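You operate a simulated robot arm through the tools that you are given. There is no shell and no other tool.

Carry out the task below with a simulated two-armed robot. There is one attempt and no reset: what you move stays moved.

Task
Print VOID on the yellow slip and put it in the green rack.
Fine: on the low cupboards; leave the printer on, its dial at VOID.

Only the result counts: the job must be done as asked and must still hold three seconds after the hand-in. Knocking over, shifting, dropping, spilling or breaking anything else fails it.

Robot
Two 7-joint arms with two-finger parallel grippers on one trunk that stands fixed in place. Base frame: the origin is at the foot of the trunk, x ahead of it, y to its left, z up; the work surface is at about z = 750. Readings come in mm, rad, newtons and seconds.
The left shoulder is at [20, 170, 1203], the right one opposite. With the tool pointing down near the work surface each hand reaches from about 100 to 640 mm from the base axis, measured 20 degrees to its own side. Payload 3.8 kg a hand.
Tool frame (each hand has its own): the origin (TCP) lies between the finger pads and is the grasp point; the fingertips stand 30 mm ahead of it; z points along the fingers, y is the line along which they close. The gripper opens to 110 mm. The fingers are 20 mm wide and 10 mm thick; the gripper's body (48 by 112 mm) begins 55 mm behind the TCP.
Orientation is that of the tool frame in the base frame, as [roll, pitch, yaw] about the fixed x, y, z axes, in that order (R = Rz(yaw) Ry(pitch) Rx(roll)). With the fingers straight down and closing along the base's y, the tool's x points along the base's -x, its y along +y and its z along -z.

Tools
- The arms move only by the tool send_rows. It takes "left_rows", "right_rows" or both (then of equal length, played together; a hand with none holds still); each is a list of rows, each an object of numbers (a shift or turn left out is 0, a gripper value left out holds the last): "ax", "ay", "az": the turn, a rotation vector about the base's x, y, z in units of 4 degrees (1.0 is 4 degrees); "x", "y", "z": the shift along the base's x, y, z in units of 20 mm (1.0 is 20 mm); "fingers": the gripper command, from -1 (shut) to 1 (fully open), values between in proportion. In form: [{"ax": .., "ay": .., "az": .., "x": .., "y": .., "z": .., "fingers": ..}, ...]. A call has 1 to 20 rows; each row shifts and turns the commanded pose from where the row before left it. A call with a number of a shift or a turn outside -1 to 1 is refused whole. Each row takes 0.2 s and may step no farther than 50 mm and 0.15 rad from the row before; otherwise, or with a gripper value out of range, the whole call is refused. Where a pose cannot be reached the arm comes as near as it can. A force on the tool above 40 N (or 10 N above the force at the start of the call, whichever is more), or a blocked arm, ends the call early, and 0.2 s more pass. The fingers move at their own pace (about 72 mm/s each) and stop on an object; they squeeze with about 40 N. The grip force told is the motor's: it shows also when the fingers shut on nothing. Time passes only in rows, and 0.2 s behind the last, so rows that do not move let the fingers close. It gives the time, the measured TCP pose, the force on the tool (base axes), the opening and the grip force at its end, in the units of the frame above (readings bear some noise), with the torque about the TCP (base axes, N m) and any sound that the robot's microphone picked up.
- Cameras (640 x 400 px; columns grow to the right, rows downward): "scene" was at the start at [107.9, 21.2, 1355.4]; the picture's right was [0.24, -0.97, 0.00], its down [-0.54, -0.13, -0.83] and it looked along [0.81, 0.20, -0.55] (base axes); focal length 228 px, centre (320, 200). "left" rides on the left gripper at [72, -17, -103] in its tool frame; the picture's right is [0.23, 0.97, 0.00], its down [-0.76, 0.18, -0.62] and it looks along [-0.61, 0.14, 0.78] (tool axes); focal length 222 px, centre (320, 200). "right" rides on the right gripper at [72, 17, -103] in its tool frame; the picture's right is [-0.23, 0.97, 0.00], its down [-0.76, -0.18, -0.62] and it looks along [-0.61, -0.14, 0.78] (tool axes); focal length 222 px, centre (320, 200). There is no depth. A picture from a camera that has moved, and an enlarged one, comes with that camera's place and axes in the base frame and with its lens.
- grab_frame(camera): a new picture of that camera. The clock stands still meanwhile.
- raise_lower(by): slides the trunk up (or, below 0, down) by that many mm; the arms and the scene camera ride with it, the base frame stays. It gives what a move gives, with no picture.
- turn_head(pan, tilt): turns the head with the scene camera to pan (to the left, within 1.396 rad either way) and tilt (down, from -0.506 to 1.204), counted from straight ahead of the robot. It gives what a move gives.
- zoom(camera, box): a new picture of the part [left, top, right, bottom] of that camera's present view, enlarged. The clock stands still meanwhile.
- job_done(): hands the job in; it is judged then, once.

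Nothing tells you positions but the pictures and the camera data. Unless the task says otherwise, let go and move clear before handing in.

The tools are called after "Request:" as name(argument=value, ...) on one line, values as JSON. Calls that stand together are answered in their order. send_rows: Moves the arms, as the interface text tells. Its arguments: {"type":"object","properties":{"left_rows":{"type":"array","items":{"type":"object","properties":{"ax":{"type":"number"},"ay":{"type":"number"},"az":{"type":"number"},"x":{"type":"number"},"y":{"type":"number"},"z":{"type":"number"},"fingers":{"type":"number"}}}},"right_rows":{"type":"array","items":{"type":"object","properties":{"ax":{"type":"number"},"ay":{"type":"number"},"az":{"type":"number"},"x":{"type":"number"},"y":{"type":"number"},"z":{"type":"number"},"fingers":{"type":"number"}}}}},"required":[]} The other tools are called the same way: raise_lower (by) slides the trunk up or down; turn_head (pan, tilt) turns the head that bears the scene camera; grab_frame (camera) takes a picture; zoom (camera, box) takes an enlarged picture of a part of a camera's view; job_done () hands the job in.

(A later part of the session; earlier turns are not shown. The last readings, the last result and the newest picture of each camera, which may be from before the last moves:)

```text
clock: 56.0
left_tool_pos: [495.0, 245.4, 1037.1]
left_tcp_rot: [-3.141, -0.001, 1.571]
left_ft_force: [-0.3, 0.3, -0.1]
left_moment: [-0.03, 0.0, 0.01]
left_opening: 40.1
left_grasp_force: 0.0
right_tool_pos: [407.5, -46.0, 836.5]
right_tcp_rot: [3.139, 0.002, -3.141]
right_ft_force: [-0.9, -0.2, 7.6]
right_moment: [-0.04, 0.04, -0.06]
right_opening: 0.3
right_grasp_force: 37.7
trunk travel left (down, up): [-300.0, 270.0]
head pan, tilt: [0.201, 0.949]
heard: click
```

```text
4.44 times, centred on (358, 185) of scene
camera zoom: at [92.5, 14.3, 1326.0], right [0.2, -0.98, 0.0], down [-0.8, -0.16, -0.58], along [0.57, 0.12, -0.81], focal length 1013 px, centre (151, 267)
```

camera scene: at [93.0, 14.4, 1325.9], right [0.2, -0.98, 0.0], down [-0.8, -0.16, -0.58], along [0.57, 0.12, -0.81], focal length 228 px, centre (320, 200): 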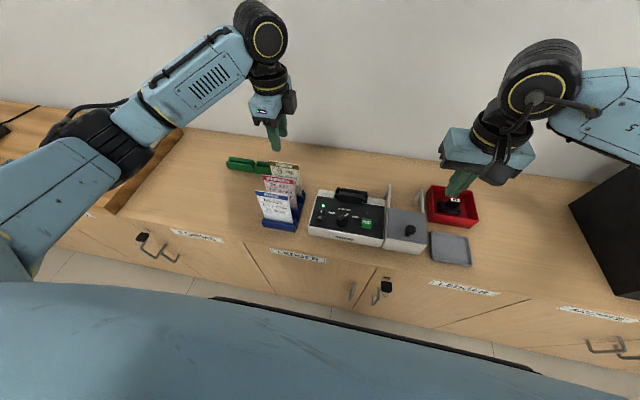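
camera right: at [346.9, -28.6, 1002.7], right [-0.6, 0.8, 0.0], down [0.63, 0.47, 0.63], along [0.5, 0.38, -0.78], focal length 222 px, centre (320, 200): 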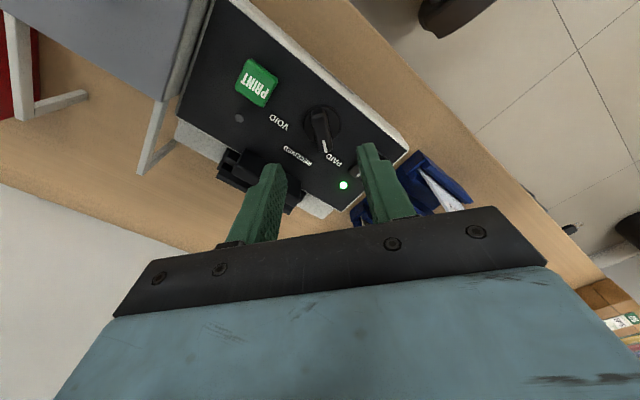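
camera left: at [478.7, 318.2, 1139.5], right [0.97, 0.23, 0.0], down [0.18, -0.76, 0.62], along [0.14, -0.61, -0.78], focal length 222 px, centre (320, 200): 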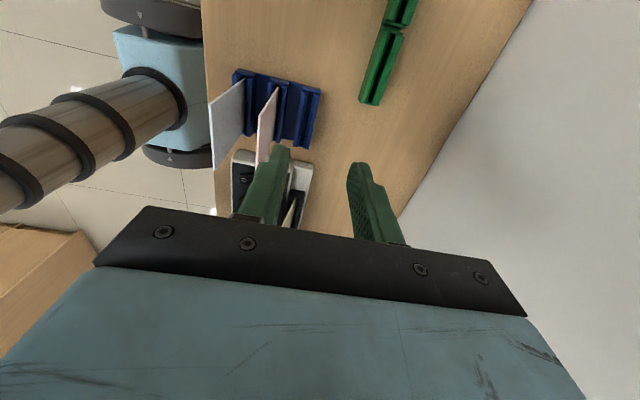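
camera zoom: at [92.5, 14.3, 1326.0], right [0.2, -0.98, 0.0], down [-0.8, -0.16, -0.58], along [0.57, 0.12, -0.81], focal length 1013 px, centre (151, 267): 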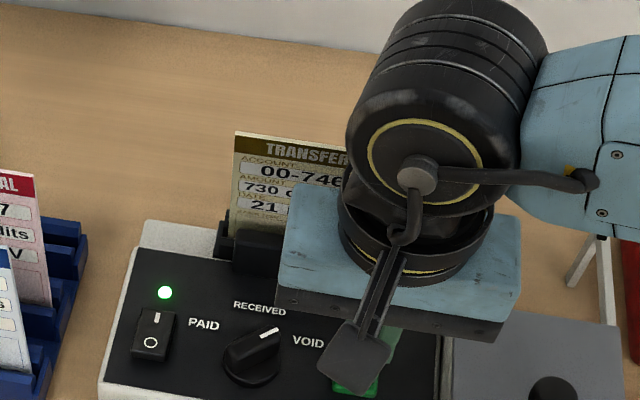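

A click was heard. Raising the hand and waiting, watching the second lamp.

Request:
send_rows(right_rows=[{"z": 0.7}, {"z": 1}, {"z": 1}, {}])

Request:
zoom(camera="right", box=[220, 60, 420, 185])

Request:
zoom(camera="scene", box=[310, 140, 406, 230])

```text
clock: 57.0
left_tool_pos: [496.5, 244.4, 1036.9]
left_tcp_rot: [-3.141, 0.001, 1.572]
left_ft_force: [0.7, 0.2, 0.5]
left_moment: [-0.02, 0.0, -0.01]
left_opening: 40.2
left_grasp_force: 0.1
right_tool_pos: [407.7, -45.1, 891.0]
right_tcp_rot: [3.139, 0.001, 3.141]
right_ft_force: [-0.5, 0.2, -0.5]
right_moment: [0.0, -0.01, 0.02]
right_opening: 0.0
right_grasp_force: 38.3
trunk travel left (down, up): [-300.0, 270.0]
head pan, tilt: [0.201, 0.949]
```

```text
3.20 times, centred on (320, 122) of right
camera zoom: at [335.4, -29.4, 994.1], right [0.23, 0.97, 0.0], down [0.76, -0.18, 0.62], along [0.61, -0.14, -0.78], focal length 711 px, centre (320, 448)
```

zoom: 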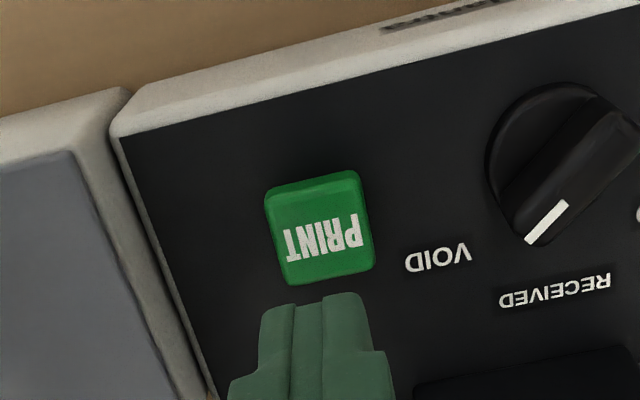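

```text
4.44 times, centred on (358, 185) of scene
camera zoom: at [93.1, 14.4, 1325.9], right [0.2, -0.98, 0.0], down [-0.8, -0.16, -0.58], along [0.57, 0.12, -0.81], focal length 1013 px, centre (151, 267)
```

zoom: 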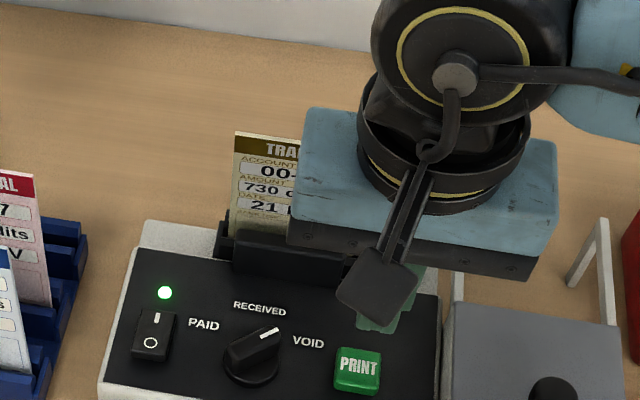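

Whether it printed is unclear. I'll move the right hand away to the right and inspect the slip.

Request:
send_rows(right_rows=[{"z": 1}, {"z": 1}, {"z": 1}, {"y": -1, "z": 1}, {"y": -1, "z": 0.5}, {"y": -1}, {"y": -1}, {"y": -1}, {"y": -1}, {"y": -0.7}, {}])

Request:
zoom(camera="scene", box=[324, 155, 396, 215])

Request:
zoom(camera="right", box=[400, 0, 640, 150])

```text
clock: 59.4
left_tool_pos: [496.1, 246.0, 1038.4]
left_tcp_rot: [3.14, 0.001, 1.57]
left_ft_force: [0.6, 0.4, -0.3]
left_moment: [-0.02, -0.02, -0.01]
left_opening: 40.2
left_grasp_force: 0.1
right_tool_pos: [408.7, -179.3, 979.2]
right_tcp_rot: [3.14, 0.003, 3.141]
right_ft_force: [0.5, -0.3, -0.6]
right_moment: [0.01, 0.0, 0.0]
right_opening: 0.0
right_grasp_force: 37.3
trunk travel left (down, up): [-300.0, 270.0]
head pan, tilt: [0.201, 0.949]
```

```text
6.67 times, centred on (360, 185) of scene
camera zoom: at [93.0, 14.5, 1325.9], right [0.2, -0.98, 0.0], down [-0.8, -0.16, -0.58], along [0.57, 0.12, -0.81], focal length 1520 px, centre (53, 300)
```

zoom: 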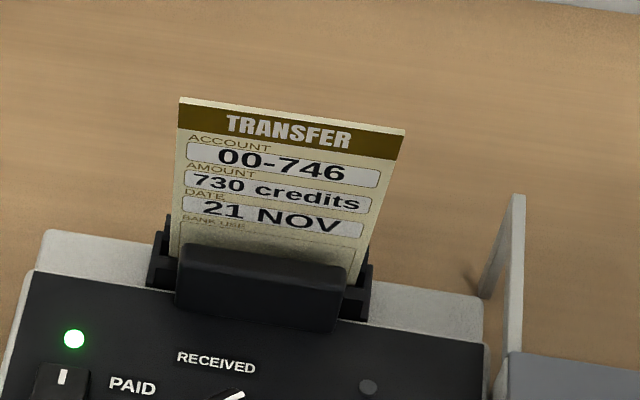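

```text
2.67 times, centred on (520, 75) of right
camera zoom: at [335.9, -163.6, 1083.4], right [0.23, 0.97, 0.0], down [0.76, -0.18, 0.63], along [0.61, -0.14, -0.78], focal length 592 px, centre (-213, 533)
```

zoom: 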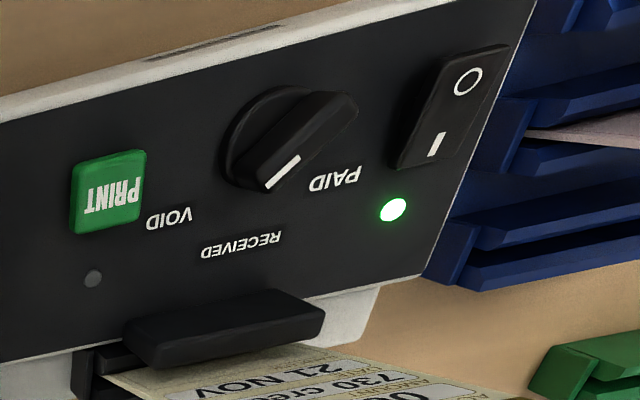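

I need to lift the slip to check the print. It leans forward ≈9.4° with its top centre at ≈(472.6, 5, 924); I'll tilt the left hand to match and come in above it.

Request:
send_rows(left_rows=[{"x": -0.15, "y": -0.927, "z": -0.077, "ay": -0.181}, {"x": -0.15, "y": -0.927, "z": -0.077, "ay": -0.181}, {"x": -0.15, "y": -0.927, "z": -0.077, "ay": -0.181}, {"x": -0.15, "y": -0.927, "z": -0.077, "ay": -0.181}, {"x": -0.15, "y": -0.927, "z": -0.077, "ay": -0.181}, {"x": -0.15, "y": -0.927, "z": -0.077, "ay": -0.181}, {"x": -0.15, "y": -0.927, "z": -0.077, "ay": -0.181}, {"x": -0.15, "y": -0.927, "z": -0.077, "ay": -0.181}, {"x": -0.15, "y": -0.927, "z": -0.077, "ay": -0.181}, {"x": -0.15, "y": -0.927, "z": -0.077, "ay": -0.181}, {"x": -0.15, "y": -0.927, "z": -0.077, "ay": -0.181}, {"x": -0.15, "y": -0.927, "z": -0.077, "ay": -0.181}, {"x": -0.15, "y": -0.927, "z": -0.077, "ay": -0.181}, {}])

Request:
zoom(camera="left", box=[240, 20, 400, 180])

Request:
zoom(camera="scene", box=[310, 110, 406, 210])

```text
clock: 62.4
left_tool_pos: [457.9, 4.2, 1016.9]
left_tcp_rot: [2.978, 0.001, 1.572]
left_ft_force: [-0.1, 0.1, 0.9]
left_moment: [-0.02, -0.01, 0.01]
left_opening: 40.1
left_grasp_force: 0.2
right_tool_pos: [408.2, -179.5, 979.6]
right_tcp_rot: [3.14, 0.006, 3.14]
right_ft_force: [0.2, -0.5, 0.8]
right_moment: [-0.04, -0.03, -0.01]
right_opening: 0.1
right_grasp_force: 37.7
trunk travel left (down, up): [-300.0, 270.0]
head pan, tilt: [0.201, 0.949]
```

```text
2.50 times, centred on (320, 100) of left
camera zoom: at [423.3, 76.7, 1115.1], right [0.96, 0.23, 0.16], down [0.07, -0.76, 0.64], along [0.27, -0.61, -0.75], focal length 555 px, centre (320, 450)
```

zoom: 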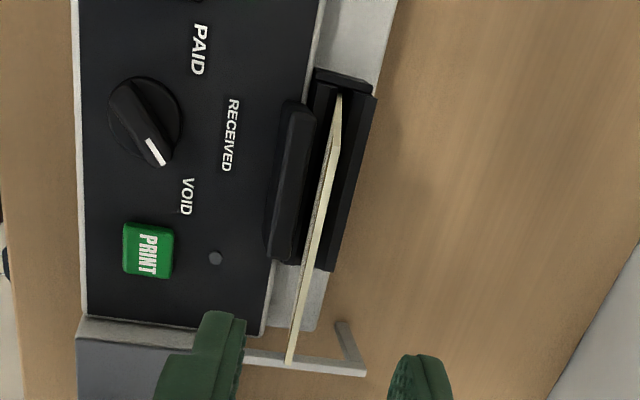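

```text
4.00 times, centred on (358, 160) of scene
camera zoom: at [93.0, 14.5, 1325.9], right [0.2, -0.98, 0.0], down [-0.8, -0.16, -0.58], along [0.57, 0.12, -0.81], focal length 912 px, centre (168, 360)
```

zoom: 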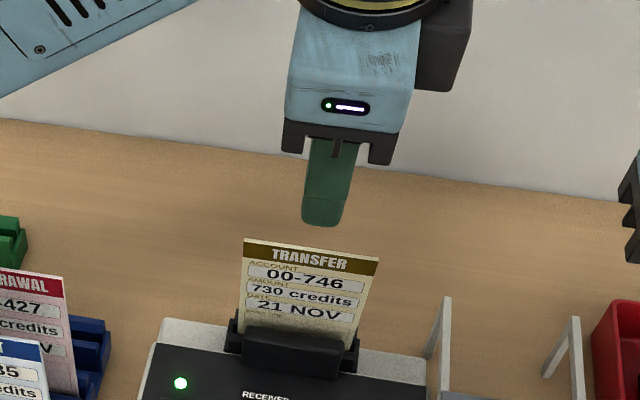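

Alignment fine (slip top near x≈470). Descend along the slip and close.

Request:
send_rows(left_rows=[{"x": 0.1225, "y": 0.02, "z": -0.9}, {"x": 0.1225, "y": 0.02, "z": -0.9}, {"x": 0.1225, "z": -0.9}, {"x": 0.1225, "z": -0.9}, {"x": 0.1225, "z": -0.9}, {"x": 0.1225, "z": -0.9}, {}, {"fingers": -1}, {}, {}, {}])

Request:
zoom(camera="left", box=[240, 40, 400, 200])

Request:
zoom(camera="scene", box=[310, 130, 406, 210])

```text
clock: 64.8
left_tool_pos: [473.9, 5.5, 910.5]
left_tcp_rot: [2.978, 0.001, 1.57]
left_ft_force: [4.0, -0.5, 1.5]
left_moment: [-0.02, -0.53, -0.18]
left_opening: 1.1
left_grasp_force: 40.6
right_tool_pos: [409.4, -179.9, 978.2]
right_tcp_rot: [3.139, 0.002, -3.141]
right_ft_force: [0.6, 0.0, -0.9]
right_moment: [0.0, -0.01, 0.02]
right_opening: 0.0
right_grasp_force: 37.5
trunk travel left (down, up): [-300.0, 270.0]
head pan, tilt: [0.201, 0.949]
```

```text
2.50 times, centred on (320, 120) of left
camera zoom: at [439.5, 77.7, 1008.2], right [0.96, 0.23, 0.16], down [0.07, -0.76, 0.64], along [0.27, -0.61, -0.75], focal length 555 px, centre (320, 400)
```

zoom: 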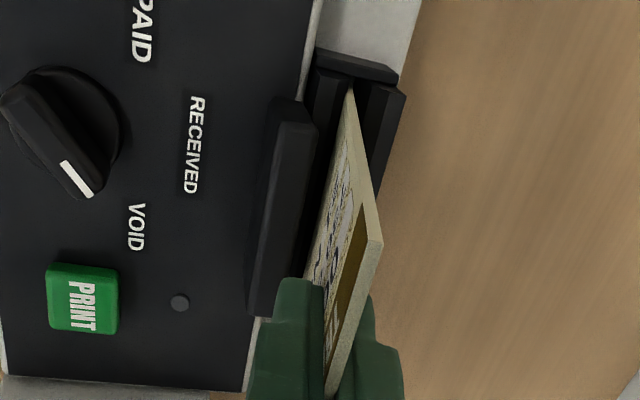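

```text
5.00 times, centred on (358, 170) of scene
camera zoom: at [93.4, 14.4, 1325.9], right [0.2, -0.98, 0.0], down [-0.8, -0.16, -0.58], along [0.57, 0.12, -0.81], focal length 1140 px, centre (130, 350)
```

zoom: 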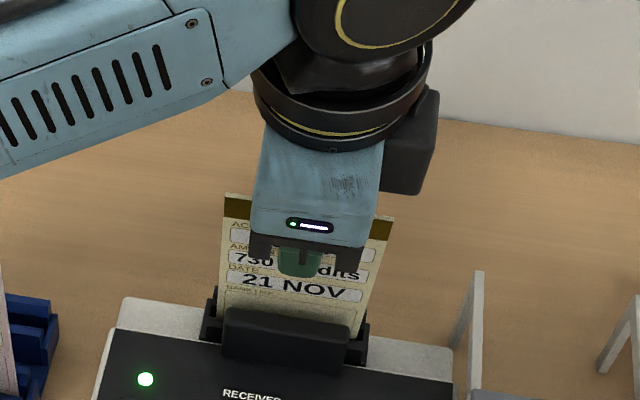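

Gripped. Lift it along its own axis ~80 mm to inspect the BANK USE box.

Request:
send_rows(left_rows=[{"x": -0.083, "z": 0.5}, {"x": -0.124, "z": 0.75}, {"x": -0.124, "z": 0.75}, {"x": -0.124, "z": 0.75}, {"x": -0.124, "z": 0.75}, {"x": -0.083, "z": 0.6}, {}])

Request:
zoom(camera="scene", box=[310, 130, 406, 210])

```text
clock: 66.4
left_tool_pos: [459.9, 5.4, 991.1]
left_tcp_rot: [2.977, 0.0, 1.57]
left_ft_force: [0.3, -0.3, 0.0]
left_moment: [0.0, -0.01, -0.01]
left_opening: 1.5
left_grasp_force: 39.5
right_tool_pos: [408.6, -181.2, 980.7]
right_tcp_rot: [3.139, 0.003, 3.141]
right_ft_force: [-0.3, 0.3, 0.3]
right_moment: [0.01, 0.02, -0.01]
right_opening: 0.1
right_grasp_force: 37.5
trunk travel left (down, up): [-300.0, 270.0]
head pan, tilt: [0.201, 0.949]
```

```text
5.00 times, centred on (358, 170) of scene
camera zoom: at [93.0, 14.4, 1325.9], right [0.2, -0.98, 0.0], down [-0.8, -0.16, -0.58], along [0.57, 0.12, -0.81], focal length 1140 px, centre (130, 350)
```

zoom: 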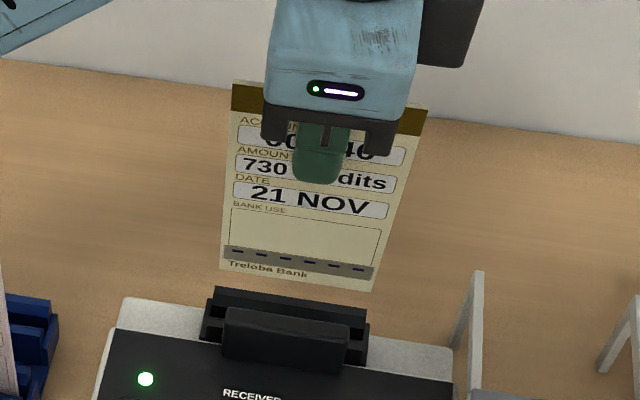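

The box is still blank: with the slip leaning, the press did not print. I'll hold the slip upright at the slot floor with the left hand while the right hand presses with a tilted wrist. First straighten the slip over the slot.

Request:
send_rows(left_rows=[{"z": 0.5, "ay": 0.4, "x": 0.3}, {"z": 0.2, "ay": 0.4, "x": 0.3}, {"ay": 0.4, "x": 0.3}, {"ay": 0.4, "x": 0.3}, {"ay": 0.4, "x": 0.3}, {"ay": 0.353, "x": 0.3}, {}, {}])

Request:
zoom(camera="left", box=[265, 40, 385, 190])

Request:
zoom(camera="scene", box=[310, 120, 406, 210])

Request:
zoom(camera="right", box=[400, 30, 560, 130])

```text
clock: 68.2
left_tool_pos: [495.1, 4.6, 1004.3]
left_tcp_rot: [3.141, 0.0, 1.571]
left_ft_force: [0.0, -0.1, -0.6]
left_moment: [0.01, -0.02, 0.01]
left_opening: 1.4
left_grasp_force: 39.8
right_tool_pos: [408.5, -180.0, 979.2]
right_tcp_rot: [3.139, 0.003, -3.141]
right_ft_force: [0.5, 0.5, 0.3]
right_moment: [0.04, 0.0, -0.04]
right_opening: 0.0
right_grasp_force: 38.0
trunk travel left (down, up): [-300.0, 270.0]
head pan, tilt: [0.201, 0.949]
```

```text
2.67 times, centred on (325, 115) of left
camera zoom: at [477.6, 78.2, 1107.7], right [0.97, 0.23, 0.0], down [0.18, -0.76, 0.62], along [0.14, -0.61, -0.78], focal length 592 px, centre (307, 427)
```

zoom: 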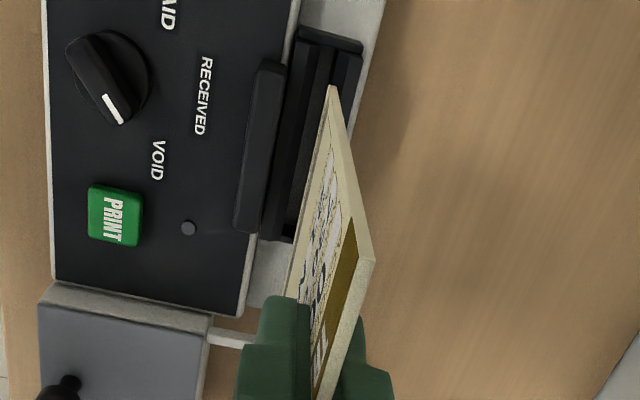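

```text
4.44 times, centred on (358, 165) of scene
camera zoom: at [93.0, 14.4, 1325.9], right [0.2, -0.98, 0.0], down [-0.8, -0.16, -0.58], along [0.57, 0.12, -0.81], focal length 1013 px, centre (151, 356)
```

zoom: 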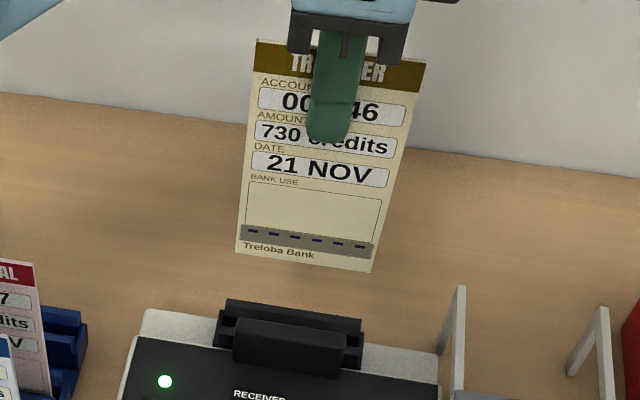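

```text
4.00 times, centred on (480, 80) of right
camera zoom: at [336.0, -163.5, 1083.3], right [0.23, 0.97, 0.0], down [0.76, -0.18, 0.63], along [0.61, -0.14, -0.78], focal length 888 px, centre (-320, 680)
```

zoom: 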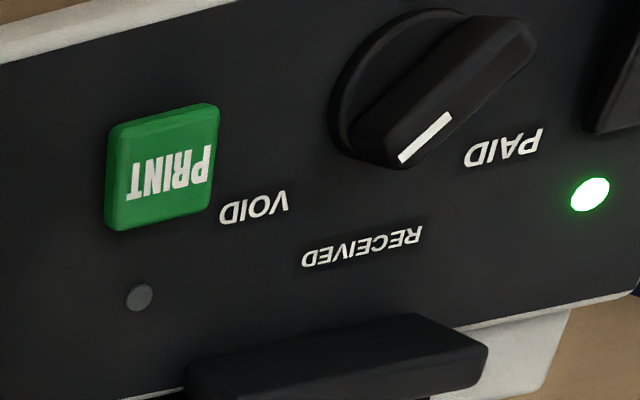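

Slip is vertical, bottom at z≈874, 130 mm below TCP. Re-insert with a +1 mm x shift down to the floor.

Request:
send_rows(left_rows=[{"x": 0.06, "z": -0.8}, {"z": -0.8}, {"z": -0.8}, {"z": -0.5}, {"z": -0.4}, {"z": -0.4}, {"z": -0.4}, {"z": -0.2}, {"z": -0.2}, {}])

Request:
zoom(camera="left", box=[265, 30, 385, 180])

Request:
zoom(camera="scene", box=[310, 130, 406, 220])

```text
clock: 70.4
left_tool_pos: [497.0, 5.2, 915.1]
left_tcp_rot: [-3.139, -0.001, 1.571]
left_ft_force: [0.5, -0.3, -0.2]
left_moment: [0.01, 0.02, 0.01]
left_opening: 1.3
left_grasp_force: 40.0
right_tool_pos: [408.1, -179.8, 980.1]
right_tcp_rot: [3.139, 0.004, -3.141]
right_ft_force: [1.8, 0.6, -0.4]
right_moment: [-0.04, -0.03, 0.0]
right_opening: 0.0
right_grasp_force: 37.3
trunk travel left (down, up): [-300.0, 270.0]
head pan, tilt: [0.201, 0.949]
```

```text
2.67 times, centred on (325, 105) of left
camera zoom: at [478.9, 78.3, 1017.6], right [0.97, 0.23, 0.0], down [0.18, -0.76, 0.62], along [0.14, -0.61, -0.78], focal length 592 px, centre (307, 453)
```

zoom: 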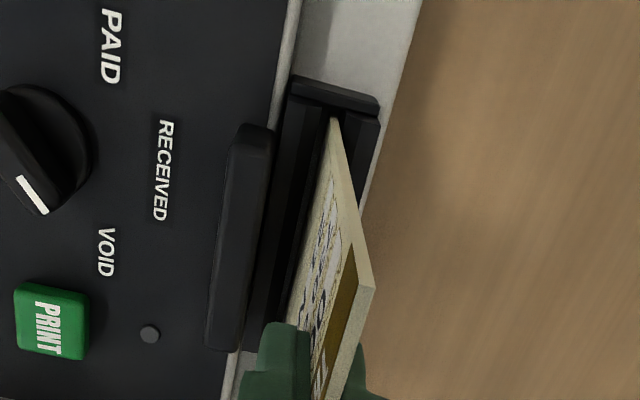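

```text
4.44 times, centred on (358, 175) of scene
camera zoom: at [93.0, 14.4, 1325.9], right [0.2, -0.98, 0.0], down [-0.8, -0.16, -0.58], along [0.57, 0.12, -0.81], focal length 1013 px, centre (151, 311)
```

zoom: 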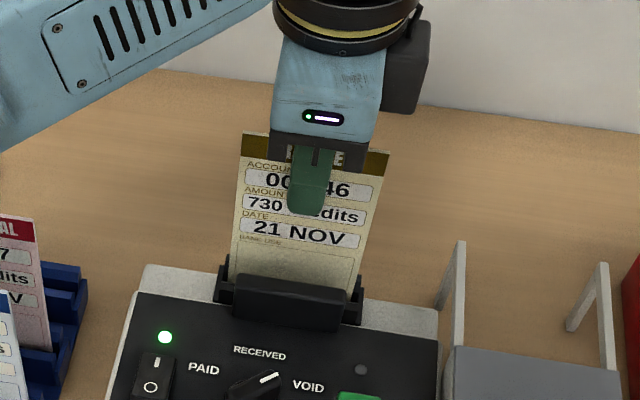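

Not touching yet; a few more millimetres.

Request:
send_rows(left_rows=[{"z": -0.15}, {"z": -0.1}, {}])

Request:
send_rows(left_rows=[{"z": -0.1}, {}])

```text
clock: 71.2
left_tool_pos: [496.2, 4.9, 910.5]
left_tcp_rot: [3.141, -0.001, 1.571]
left_ft_force: [-0.2, 1.0, 7.6]
left_moment: [0.15, 0.05, 0.02]
left_opening: 1.2
left_grasp_force: 38.9
right_tool_pos: [408.3, -179.4, 980.6]
right_tcp_rot: [3.139, 0.004, 3.14]
right_ft_force: [1.0, -0.3, -0.4]
right_moment: [0.01, -0.03, 0.0]
right_opening: 0.0
right_grasp_force: 37.6
trunk travel left (down, up): [-300.0, 270.0]
head pan, tilt: [0.201, 0.949]
```

```text
clock: 71.8
left_tool_pos: [495.8, 5.5, 910.9]
left_tcp_rot: [3.137, 0.002, 1.572]
left_ft_force: [-0.6, 2.3, 23.1]
left_moment: [0.4, 0.04, 0.0]
left_opening: 1.4
left_grasp_force: 39.3
right_tool_pos: [407.5, -180.9, 979.8]
right_tcp_rot: [3.14, 0.007, 3.141]
right_ft_force: [-0.2, 0.1, -0.4]
right_moment: [-0.02, -0.02, 0.0]
right_opening: 0.2
right_grasp_force: 38.2
trunk travel left (down, up): [-300.0, 270.0]
head pan, tilt: [0.201, 0.949]
```

Seated firmly (23 N). Now tilt the right hand back 32° (wrist toward the robot) at its side position.

Request:
send_rows(right_rows=[{"ay": -1}, {"ay": -1}, {"ay": -1}, {"ay": -1}, {"ay": -1}, {"ay": -1}, {"ay": -1}, {"ay": -1}, {}])

Request:
grab_frame(camera="scene")

```text
clock: 73.8
left_tool_pos: [494.1, 5.2, 909.8]
left_tcp_rot: [3.138, 0.0, 1.571]
left_ft_force: [0.1, -1.3, 27.8]
left_moment: [-0.27, -0.05, -0.01]
left_opening: 1.2
left_grasp_force: 39.9
right_tool_pos: [405.5, -178.3, 980.4]
right_tcp_rot: [3.137, 0.565, 3.14]
right_ft_force: [0.3, 0.4, 0.1]
right_moment: [0.01, -0.03, 0.01]
right_opening: 0.0
right_grasp_force: 37.7
trunk travel left (down, up): [-300.0, 270.0]
head pan, tilt: [0.201, 0.949]
```

```text
taken
camera scene: at [90.9, 14.2, 1326.1], right [0.2, -0.98, 0.0], down [-0.8, -0.16, -0.58], along [0.57, 0.12, -0.81], focal length 228 px, centre (320, 200)
```

scene: 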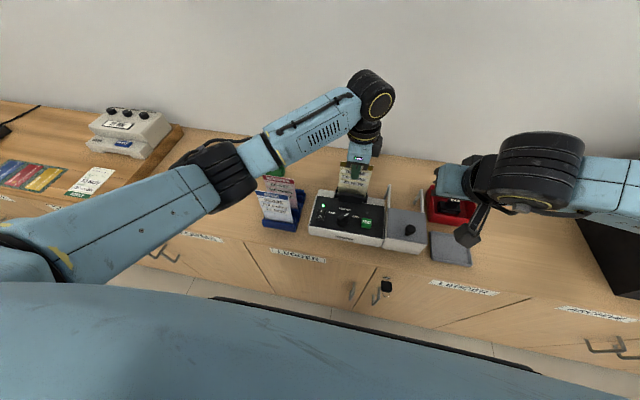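

Tilted right hand moves over to the button, staying about 40 mm or more in front of the left hand, then lowers.

Request:
send_rows(right_rows=[{"x": -0.05, "y": 0.945}, {"x": -0.05, "y": 0.945}, {"x": -0.05, "y": 0.945, "z": -0.5}, {"x": -0.05, "y": 0.945, "z": -0.5}, {"x": -0.05, "y": 0.945, "z": -0.5}, {"x": -0.05, "y": 0.945, "z": -0.5}, {"x": -0.05, "y": 0.945, "z": -0.5}, {"z": -0.6}, {"z": -0.6}, {}])

Request:
zoom(camera="scene", box=[280, 100, 440, 250])

Request:
grab_frame(camera="right")

Request:
zoom(camera="left", box=[200, 0, 400, 200])

```text
clock: 76.0
left_tool_pos: [495.3, 5.4, 910.2]
left_tcp_rot: [3.138, 0.001, 1.571]
left_ft_force: [0.4, 0.6, 26.3]
left_moment: [0.1, -0.03, 0.01]
left_opening: 1.5
left_grasp_force: 39.7
right_tool_pos: [400.0, -47.5, 907.3]
right_tcp_rot: [3.14, 0.564, -3.141]
right_ft_force: [-0.3, 1.5, 0.7]
right_moment: [0.0, -0.01, 0.01]
right_opening: 0.2
right_grasp_force: 37.8
trunk travel left (down, up): [-300.0, 270.0]
head pan, tilt: [0.201, 0.949]
```

```text
2.67 times, centred on (360, 175) of scene
camera zoom: at [91.0, 14.4, 1326.1], right [0.2, -0.98, 0.0], down [-0.8, -0.16, -0.58], along [0.57, 0.12, -0.81], focal length 608 px, centre (213, 267)
```

zoom: 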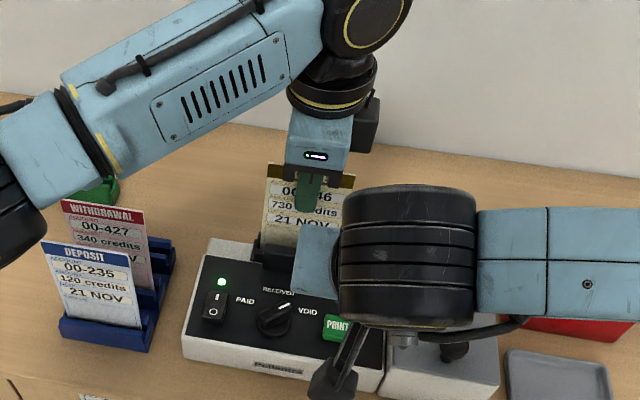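

```text
taken
camera right: at [283.6, -30.8, 955.6], right [0.19, 0.97, 0.12], down [0.31, -0.18, 0.93], along [0.93, -0.14, -0.34], focal length 222 px, centre (320, 200)
```

right: 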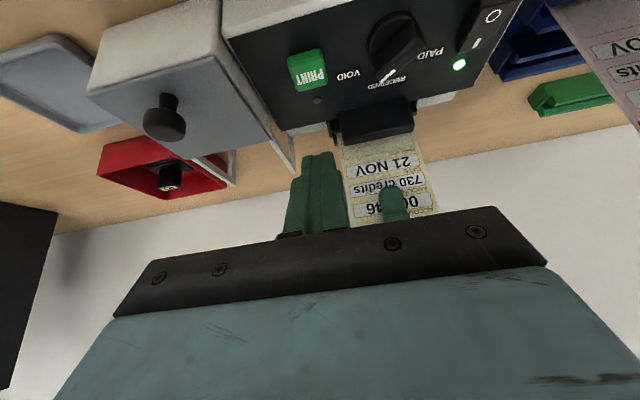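

```text
2.00 times, centred on (300, 100) of left
camera zoom: at [478.0, 78.0, 1012.5], right [0.97, 0.23, 0.0], down [0.18, -0.76, 0.62], along [0.14, -0.61, -0.78], focal length 444 px, centre (360, 400)
```

zoom: 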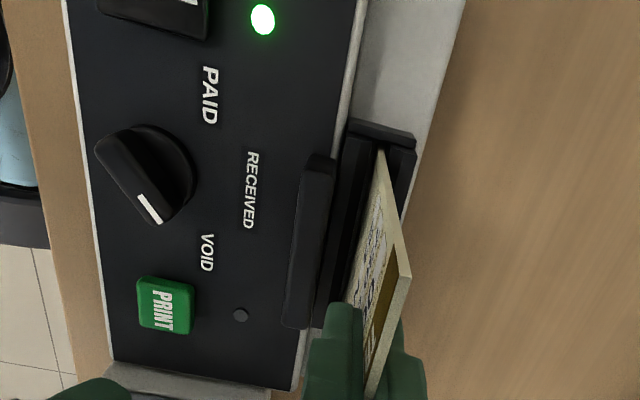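

Clear of the left hand. Lowering to just above the button.

Request:
send_rows(right_rows=[{"y": 0.05, "z": -0.9}, {"z": -0.9}, {"z": -0.8}, {}])

Request:
zoom(camera="left", box=[200, 0, 400, 200])

Request:
zoom(camera="right", box=[240, 20, 440, 200])

```text
clock: 77.0
left_tool_pos: [495.7, 4.9, 910.7]
left_tcp_rot: [3.141, 0.0, 1.571]
left_ft_force: [0.3, 0.2, 25.2]
left_moment: [0.05, -0.05, -0.02]
left_opening: 1.2
left_grasp_force: 40.1
right_tool_pos: [399.7, -45.5, 854.7]
right_tcp_rot: [-3.141, 0.563, -3.141]
right_ft_force: [0.6, -0.5, -0.1]
right_moment: [-0.02, 0.0, -0.01]
right_opening: 0.2
right_grasp_force: 37.9
trunk travel left (down, up): [-300.0, 270.0]
head pan, tilt: [0.201, 0.949]
```

```text
2.00 times, centred on (300, 100) of left
camera zoom: at [478.0, 77.9, 1012.3], right [0.97, 0.23, 0.0], down [0.18, -0.76, 0.62], along [0.14, -0.61, -0.78], focal length 444 px, centre (360, 400)
```

zoom: 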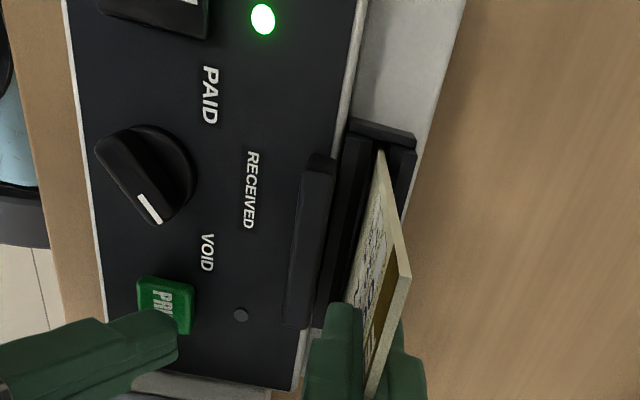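

```text
2.22 times, centred on (340, 110) of right
camera zoom: at [283.4, -29.7, 902.9], right [0.19, 0.97, 0.12], down [0.31, -0.18, 0.93], along [0.93, -0.14, -0.34], focal length 494 px, centre (276, 400)
```

zoom: 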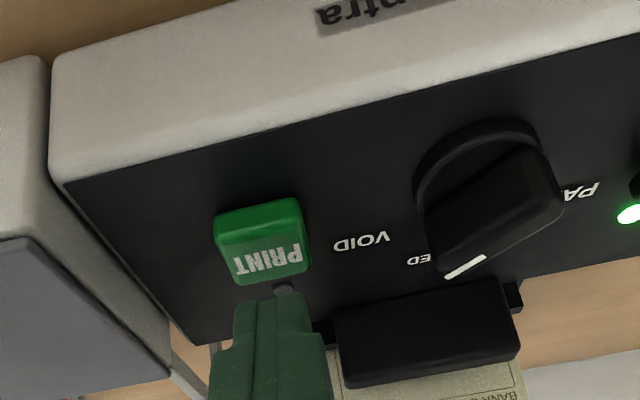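

Tip is ~12 mm above the button and centred. Press in small steps.

Request:
send_rows(right_rows=[{"z": -0.3}, {"z": -0.2}, {"z": -0.2}, {"z": -0.15}, {"z": -0.15}, {}])

Request:
zoom(camera="left", box=[200, 0, 400, 200])

```text
clock: 78.4
left_tool_pos: [494.8, 4.8, 909.4]
left_tcp_rot: [3.14, 0.0, 1.57]
left_ft_force: [1.0, -0.1, 20.2]
left_moment: [-0.1, -0.25, 0.04]
left_opening: 1.1
left_grasp_force: 39.6
right_tool_pos: [399.7, -46.5, 835.7]
right_tcp_rot: [3.138, 0.565, 3.141]
right_ft_force: [-2.7, -0.7, 13.7]
right_moment: [0.03, -0.03, 0.0]
right_opening: 0.0
right_grasp_force: 37.8
trunk travel left (down, up): [-300.0, 270.0]
head pan, tilt: [0.201, 0.949]
heard: click
```

```text
2.00 times, centred on (300, 100) of left
camera zoom: at [477.3, 77.9, 1012.1], right [0.97, 0.23, 0.0], down [0.18, -0.76, 0.62], along [0.14, -0.61, -0.78], focal length 444 px, centre (360, 400)
```

zoom: 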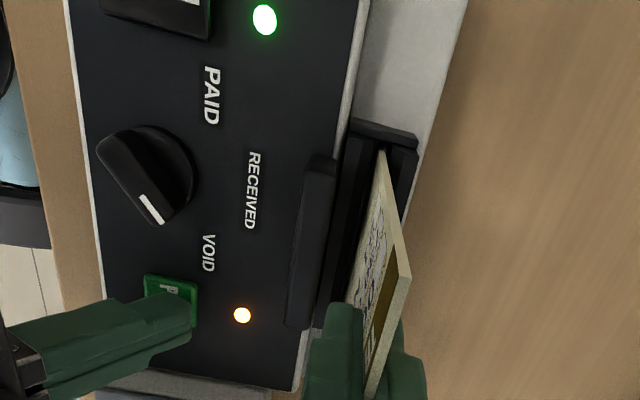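

The second lamp now glows orange: it is printing. I lift the right hand off and wait, keeping the slip still.

Request:
send_rows(right_rows=[{"z": 0.7}, {"z": 0.7}, {}, {}])

Request:
zoom(camera="left", box=[200, 0, 400, 200])

```text
clock: 79.4
left_tool_pos: [495.1, 5.4, 909.1]
left_tcp_rot: [3.139, -0.001, 1.572]
left_ft_force: [1.0, 0.1, 23.6]
left_moment: [0.03, 0.01, -0.04]
left_opening: 1.1
left_grasp_force: 40.0
right_tool_pos: [398.7, -46.2, 862.5]
right_tcp_rot: [3.14, 0.564, 3.14]
right_ft_force: [1.1, 0.3, 0.5]
right_moment: [-0.01, 0.01, 0.02]
right_opening: 0.0
right_grasp_force: 37.4
trunk travel left (down, up): [-300.0, 270.0]
head pan, tilt: [0.201, 0.949]
```

```text
2.00 times, centred on (300, 100) of left
camera zoom: at [477.9, 77.8, 1011.9], right [0.97, 0.23, 0.0], down [0.18, -0.76, 0.62], along [0.14, -0.61, -0.78], focal length 444 px, centre (360, 400)
```

zoom: 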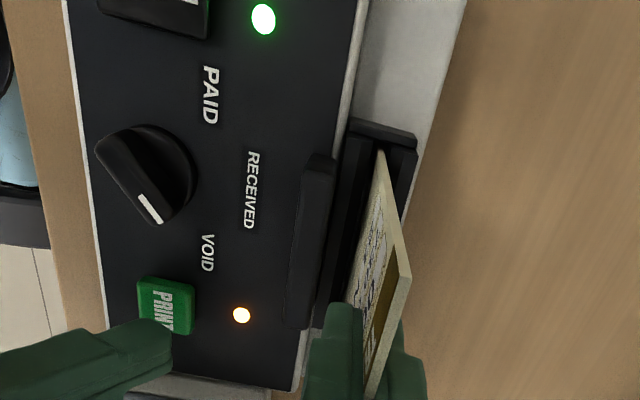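

Still orange. Waiting some more while raising the right hand out of the way.

Request:
send_rows(right_rows=[{"z": 0.8}, {"z": 0.8}, {"z": 0.8}, {"z": 0.8}, {}, {}, {}, {}])

Request:
zoom(camera="left", box=[200, 0, 400, 200])

```text
clock: 81.2
left_tool_pos: [496.2, 5.6, 910.4]
left_tcp_rot: [3.141, 0.0, 1.571]
left_ft_force: [-0.3, -0.1, 21.4]
left_moment: [-0.02, 0.01, 0.01]
left_opening: 1.1
left_grasp_force: 40.2
right_tool_pos: [400.2, -45.6, 925.3]
right_tcp_rot: [3.14, 0.563, -3.141]
right_ft_force: [0.9, -0.1, -0.5]
right_moment: [-0.03, -0.03, 0.01]
right_opening: 0.0
right_grasp_force: 37.6
trunk travel left (down, up): [-300.0, 270.0]
head pan, tilt: [0.201, 0.949]
```

```text
2.00 times, centred on (300, 100) of left
camera zoom: at [478.0, 77.8, 1011.7], right [0.97, 0.23, 0.0], down [0.18, -0.76, 0.62], along [0.14, -0.61, -0.78], focal length 444 px, centre (360, 400)
```

zoom: 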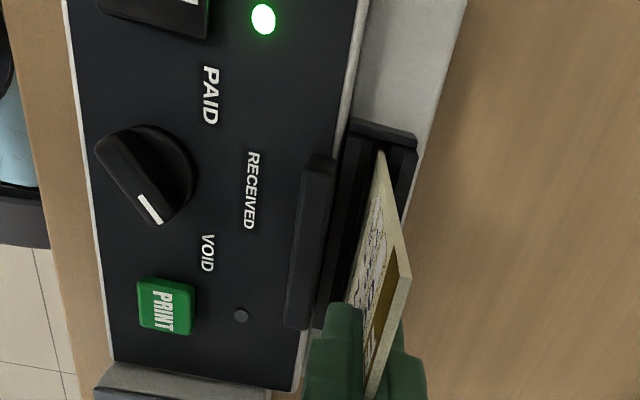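

The orange lamp has gone out, printing finished. Right hand withdraws to its side; left hand lifts the slip straight up.

Request:
send_rows(right_rows=[{"z": 0.7}, {"z": 0.7}, {"z": 0.7, "y": -0.9}, {"z": 0.7, "y": -0.9}, {"y": -0.95}, {"y": -0.95}, {"y": -0.95}, {"y": -0.95}, {"y": -0.95}, {"y": -0.95}, {"y": -0.95}, {}])

Request:
send_rows(left_rows=[{"z": 0.4}, {"z": 0.6}, {"z": 0.8}, {"z": 0.9}, {"z": 0.9}, {"z": 0.9}, {"z": 0.9}, {}])

Request:
zoom(camera="scene", box=[310, 100, 406, 200])

```text
clock: 83.8
left_tool_pos: [496.3, 6.1, 911.0]
left_tcp_rot: [-3.14, -0.001, 1.571]
left_ft_force: [-0.1, 1.0, 17.4]
left_moment: [0.07, 0.02, -0.01]
left_opening: 1.4
left_grasp_force: 40.0
right_tool_pos: [399.3, -215.1, 981.9]
right_tcp_rot: [3.141, 0.561, 3.141]
right_ft_force: [0.4, -0.7, 0.8]
right_moment: [0.01, 0.0, -0.01]
right_opening: 0.0
right_grasp_force: 37.5
trunk travel left (down, up): [-300.0, 270.0]
head pan, tilt: [0.201, 0.949]
```

```text
clock: 85.6
left_tool_pos: [496.7, 4.6, 1015.3]
left_tcp_rot: [-3.141, 0.0, 1.57]
left_ft_force: [-0.5, 0.4, -1.6]
left_moment: [-0.02, -0.02, 0.01]
left_opening: 1.4
left_grasp_force: 40.4
right_tool_pos: [400.7, -215.4, 982.5]
right_tcp_rot: [3.141, 0.562, 3.141]
right_ft_force: [-0.4, 0.3, 0.4]
right_moment: [0.01, 0.02, -0.02]
right_opening: 0.0
right_grasp_force: 37.4
trunk travel left (down, up): [-300.0, 270.0]
head pan, tilt: [0.201, 0.949]
```

```text
4.00 times, centred on (358, 150) of scene
camera zoom: at [93.0, 14.4, 1325.9], right [0.2, -0.98, 0.0], down [-0.8, -0.16, -0.58], along [0.57, 0.12, -0.81], focal length 912 px, centre (168, 400)
```

zoom: 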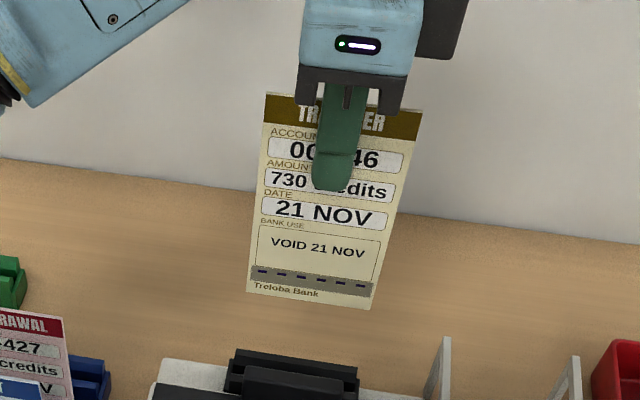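

"VOID 21 NOV" is printed. Now carry the slip over the green rack's near slot at about (575.5, 285).

Request:
send_rows(left_rows=[{"z": 0.9}, {"z": 0.9}, {"x": 0.263, "y": 0.5}, {"x": 0.263, "y": 0.95}, {"x": 0.263, "y": 0.95}, {"x": 0.263, "y": 0.95}, {"x": 0.263, "y": 0.95}, {"x": 0.263, "y": 0.95}, {"x": 0.263, "y": 0.95}, {"x": 0.263, "y": 0.95}, {"x": 0.263, "y": 0.95}, {"x": 0.263, "y": 0.95}, {"x": 0.263, "y": 0.95}, {"x": 0.263, "y": 0.95}, {"x": 0.263, "y": 0.95}, {"x": 0.263, "y": 0.95}, {"x": 0.263, "y": 0.95}, {"y": 0.2}, {}, {}])

Request:
zoom(camera="left", box=[260, 0, 400, 200])

Request:
zoom(camera="scene", box=[210, 90, 306, 190])

```text
clock: 89.8
left_tool_pos: [576.1, 286.7, 1051.8]
left_tcp_rot: [-3.141, -0.002, 1.572]
left_ft_force: [0.1, 0.2, 0.5]
left_moment: [0.02, -0.01, 0.01]
left_opening: 1.4
left_grasp_force: 40.6
right_tool_pos: [401.1, -213.9, 982.0]
right_tcp_rot: [3.141, 0.563, -3.141]
right_ft_force: [0.7, -0.6, -0.5]
right_moment: [0.01, -0.01, 0.01]
right_opening: 0.0
right_grasp_force: 37.8
trunk travel left (down, up): [-300.0, 270.0]
head pan, tilt: [0.201, 0.949]
```

```text
2.00 times, centred on (330, 100) of left
camera zoom: at [558.5, 358.3, 1154.2], right [0.97, 0.23, 0.0], down [0.18, -0.76, 0.62], along [0.14, -0.61, -0.78], focal length 444 px, centre (300, 400)
```

zoom: 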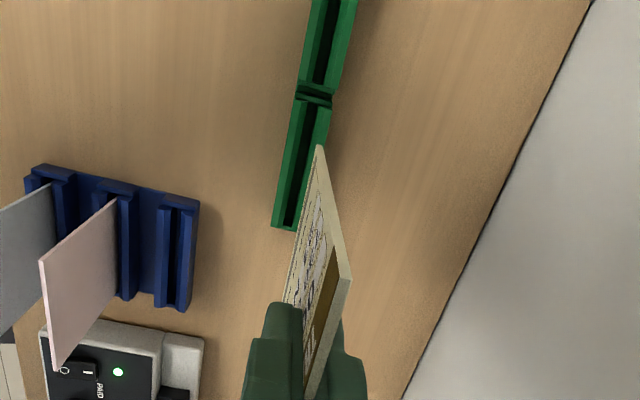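

```text
4.00 times, centred on (258, 140) of scene
camera zoom: at [93.0, 14.4, 1325.9], right [0.2, -0.98, 0.0], down [-0.8, -0.16, -0.58], along [0.57, 0.12, -0.81], focal length 912 px, centre (568, 440)
```

zoom: 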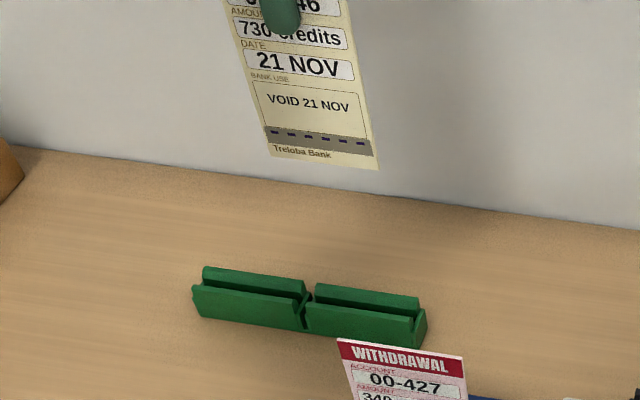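

Lowering to about 80 mm above the rack for an accurate alignment check.

Request:
send_rows(left_rows=[{"z": -0.9}, {"z": -0.9}, {"z": -0.9}, {"z": -0.9}, {"z": -0.9}, {}, {}])

Request:
zoom(camera="left", box=[280, 20, 376, 120])

Request:
zoom(camera="scene", box=[230, 110, 310, 190])

```text
clock: 91.4
left_tool_pos: [576.8, 285.3, 961.4]
left_tcp_rot: [-3.14, 0.0, 1.571]
left_ft_force: [0.2, 0.5, 0.0]
left_moment: [-0.02, 0.0, 0.01]
left_opening: 1.2
left_grasp_force: 39.7
right_tool_pos: [400.5, -215.3, 980.8]
right_tcp_rot: [3.14, 0.562, -3.141]
right_ft_force: [0.4, -0.4, -0.1]
right_moment: [0.03, 0.0, -0.04]
right_opening: 0.0
right_grasp_force: 37.3
trunk travel left (down, up): [-300.0, 270.0]
head pan, tilt: [0.201, 0.949]
```

```text
4.00 times, centred on (328, 70) of left
camera zoom: at [558.9, 357.8, 1064.6], right [0.97, 0.23, 0.0], down [0.18, -0.76, 0.62], along [0.14, -0.61, -0.78], focal length 888 px, centre (288, 720)
```

zoom: 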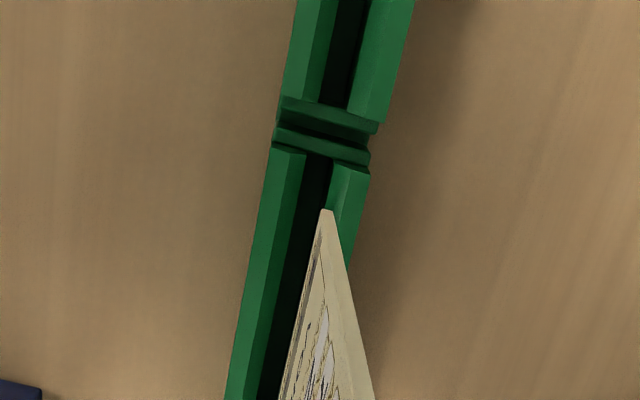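

```text
5.00 times, centred on (270, 150) of scene
camera zoom: at [93.0, 14.4, 1325.9], right [0.2, -0.98, 0.0], down [-0.8, -0.16, -0.58], along [0.57, 0.12, -0.81], focal length 1140 px, centre (570, 450)
```

zoom: 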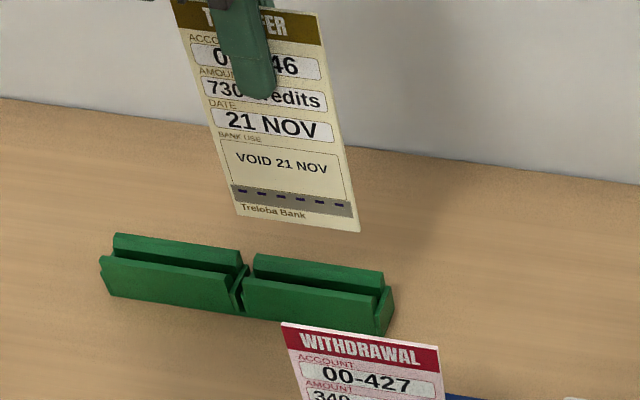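

Slip bottom x≈575.6, y 245.5–325; slot x 570.7–578.9, y 240.5–329.5. Small −0.8 mm shift and descend to the mouth, then slowly in.

Request:
send_rows(left_rows=[{"x": -0.04, "z": -0.7}, {"z": -0.7}, {"z": -0.6}, {"z": -0.4}, {}])

Request:
zoom(camera="left", box=[280, 20, 376, 120])

Request:
zoom(camera="scene", box=[230, 110, 310, 190])

```text
clock: 92.6
left_tool_pos: [574.1, 285.9, 913.4]
left_tcp_rot: [-3.141, 0.001, 1.571]
left_ft_force: [-0.7, 0.6, 0.2]
left_moment: [0.0, 0.0, 0.0]
left_opening: 1.6
left_grasp_force: 39.3
right_tool_pos: [400.1, -215.9, 982.4]
right_tcp_rot: [3.141, 0.562, -3.141]
right_ft_force: [-0.5, 0.0, -0.3]
right_moment: [0.03, -0.03, 0.0]
right_opening: 0.0
right_grasp_force: 37.7
trunk travel left (down, up): [-300.0, 270.0]
head pan, tilt: [0.201, 0.949]
```

```text
4.00 times, centred on (328, 70) of left
camera zoom: at [557.7, 358.0, 1016.3], right [0.97, 0.23, 0.0], down [0.18, -0.76, 0.62], along [0.14, -0.61, -0.78], focal length 888 px, centre (288, 720)
```

zoom: 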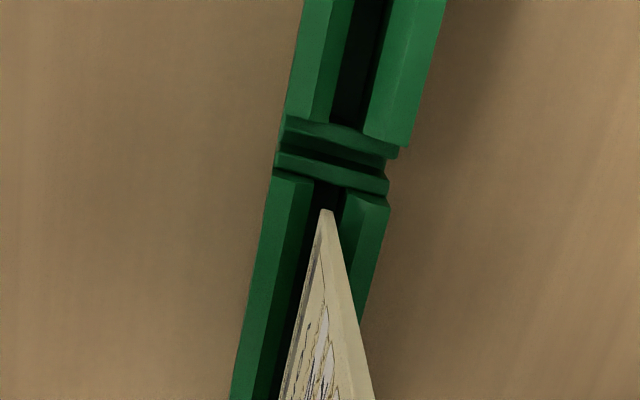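

```text
5.00 times, centred on (270, 150) of scene
camera zoom: at [93.0, 14.4, 1325.9], right [0.2, -0.98, 0.0], down [-0.8, -0.16, -0.58], along [0.57, 0.12, -0.81], focal length 1140 px, centre (570, 450)
```

zoom: 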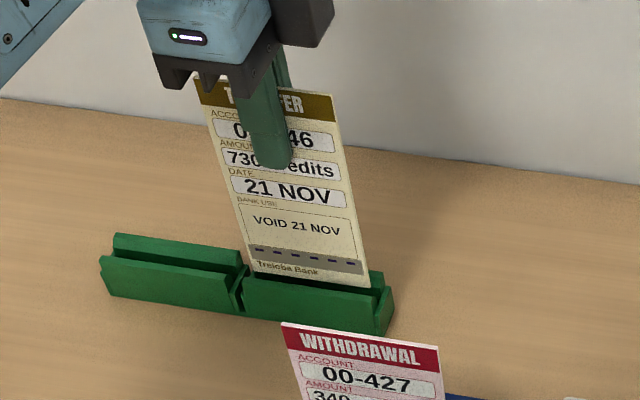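

Aligned at the slot mouth. Inserting slowly until it rests on the floor.

Request:
send_rows(left_rows=[{"z": -0.3}, {"z": -0.25}, {"z": -0.25}, {"z": -0.15}, {}])

Request:
zoom(camera="left", box=[280, 20, 376, 120])

Request:
zoom(camera="scene", box=[230, 110, 310, 190])

```text
clock: 93.8
left_tool_pos: [574.9, 284.0, 895.4]
left_tcp_rot: [-3.14, -0.001, 1.571]
left_ft_force: [0.3, 0.5, -0.6]
left_moment: [0.03, 0.01, -0.02]
left_opening: 1.5
left_grasp_force: 40.1
right_tool_pos: [400.4, -215.5, 982.0]
right_tcp_rot: [3.141, 0.561, -3.141]
right_ft_force: [-0.1, 0.1, 0.6]
right_moment: [0.02, 0.02, -0.01]
right_opening: 0.1
right_grasp_force: 37.8
trunk travel left (down, up): [-300.0, 270.0]
head pan, tilt: [0.201, 0.949]
```

```text
4.00 times, centred on (328, 70) of left
camera zoom: at [557.8, 357.9, 997.6], right [0.97, 0.23, 0.0], down [0.18, -0.76, 0.62], along [0.14, -0.61, -0.78], focal length 888 px, centre (288, 720)
```

zoom: 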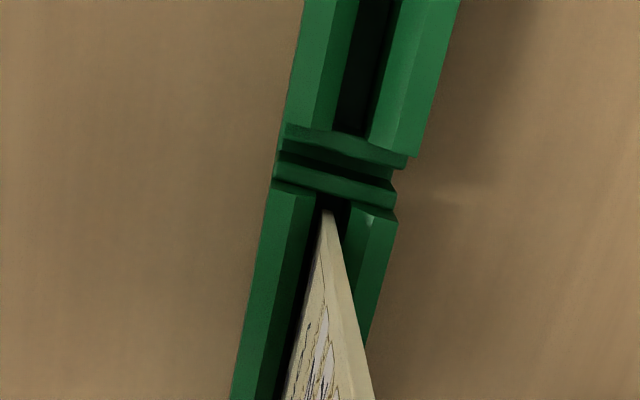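

```text
5.00 times, centred on (270, 150) of scene
camera zoom: at [93.0, 14.4, 1325.9], right [0.2, -0.98, 0.0], down [-0.8, -0.16, -0.58], along [0.57, 0.12, -0.81], focal length 1140 px, centre (570, 450)
```

zoom: 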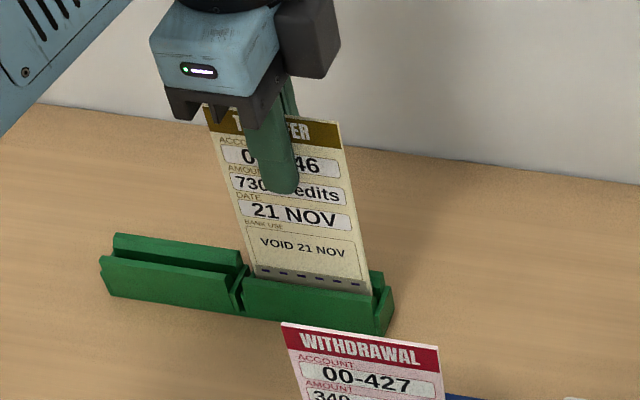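

It is in the slot, no contact yet. Continue in 2–3 mm steps.

Request:
send_rows(left_rows=[{"z": -0.15}, {"z": -0.1}, {}])

Request:
send_rows(left_rows=[{"z": -0.1}, {"z": -0.05}, {}])

```text
clock: 94.6
left_tool_pos: [574.9, 285.5, 890.3]
left_tcp_rot: [-3.141, -0.001, 1.57]
left_ft_force: [-0.8, -0.1, 0.2]
left_moment: [0.0, 0.02, 0.01]
left_opening: 1.4
left_grasp_force: 40.1
right_tool_pos: [399.7, -214.7, 982.1]
right_tcp_rot: [3.14, 0.563, 3.141]
right_ft_force: [-0.5, 0.0, -0.2]
right_moment: [0.0, 0.0, 0.01]
right_opening: 0.1
right_grasp_force: 38.0
trunk travel left (down, up): [-300.0, 270.0]
head pan, tilt: [0.201, 0.949]
```

```text
clock: 95.4
left_tool_pos: [575.9, 284.8, 888.2]
left_tcp_rot: [-3.141, 0.0, 1.57]
left_ft_force: [-0.1, 0.0, 0.9]
left_moment: [-0.01, 0.01, 0.02]
left_opening: 1.3
left_grasp_force: 40.3
right_tool_pos: [400.4, -215.6, 981.9]
right_tcp_rot: [3.139, 0.56, -3.141]
right_ft_force: [0.2, 0.8, -0.1]
right_moment: [0.01, 0.04, 0.02]
right_opening: 0.0
right_grasp_force: 37.3
trunk travel left (down, up): [-300.0, 270.0]
head pan, tilt: [0.201, 0.949]
```

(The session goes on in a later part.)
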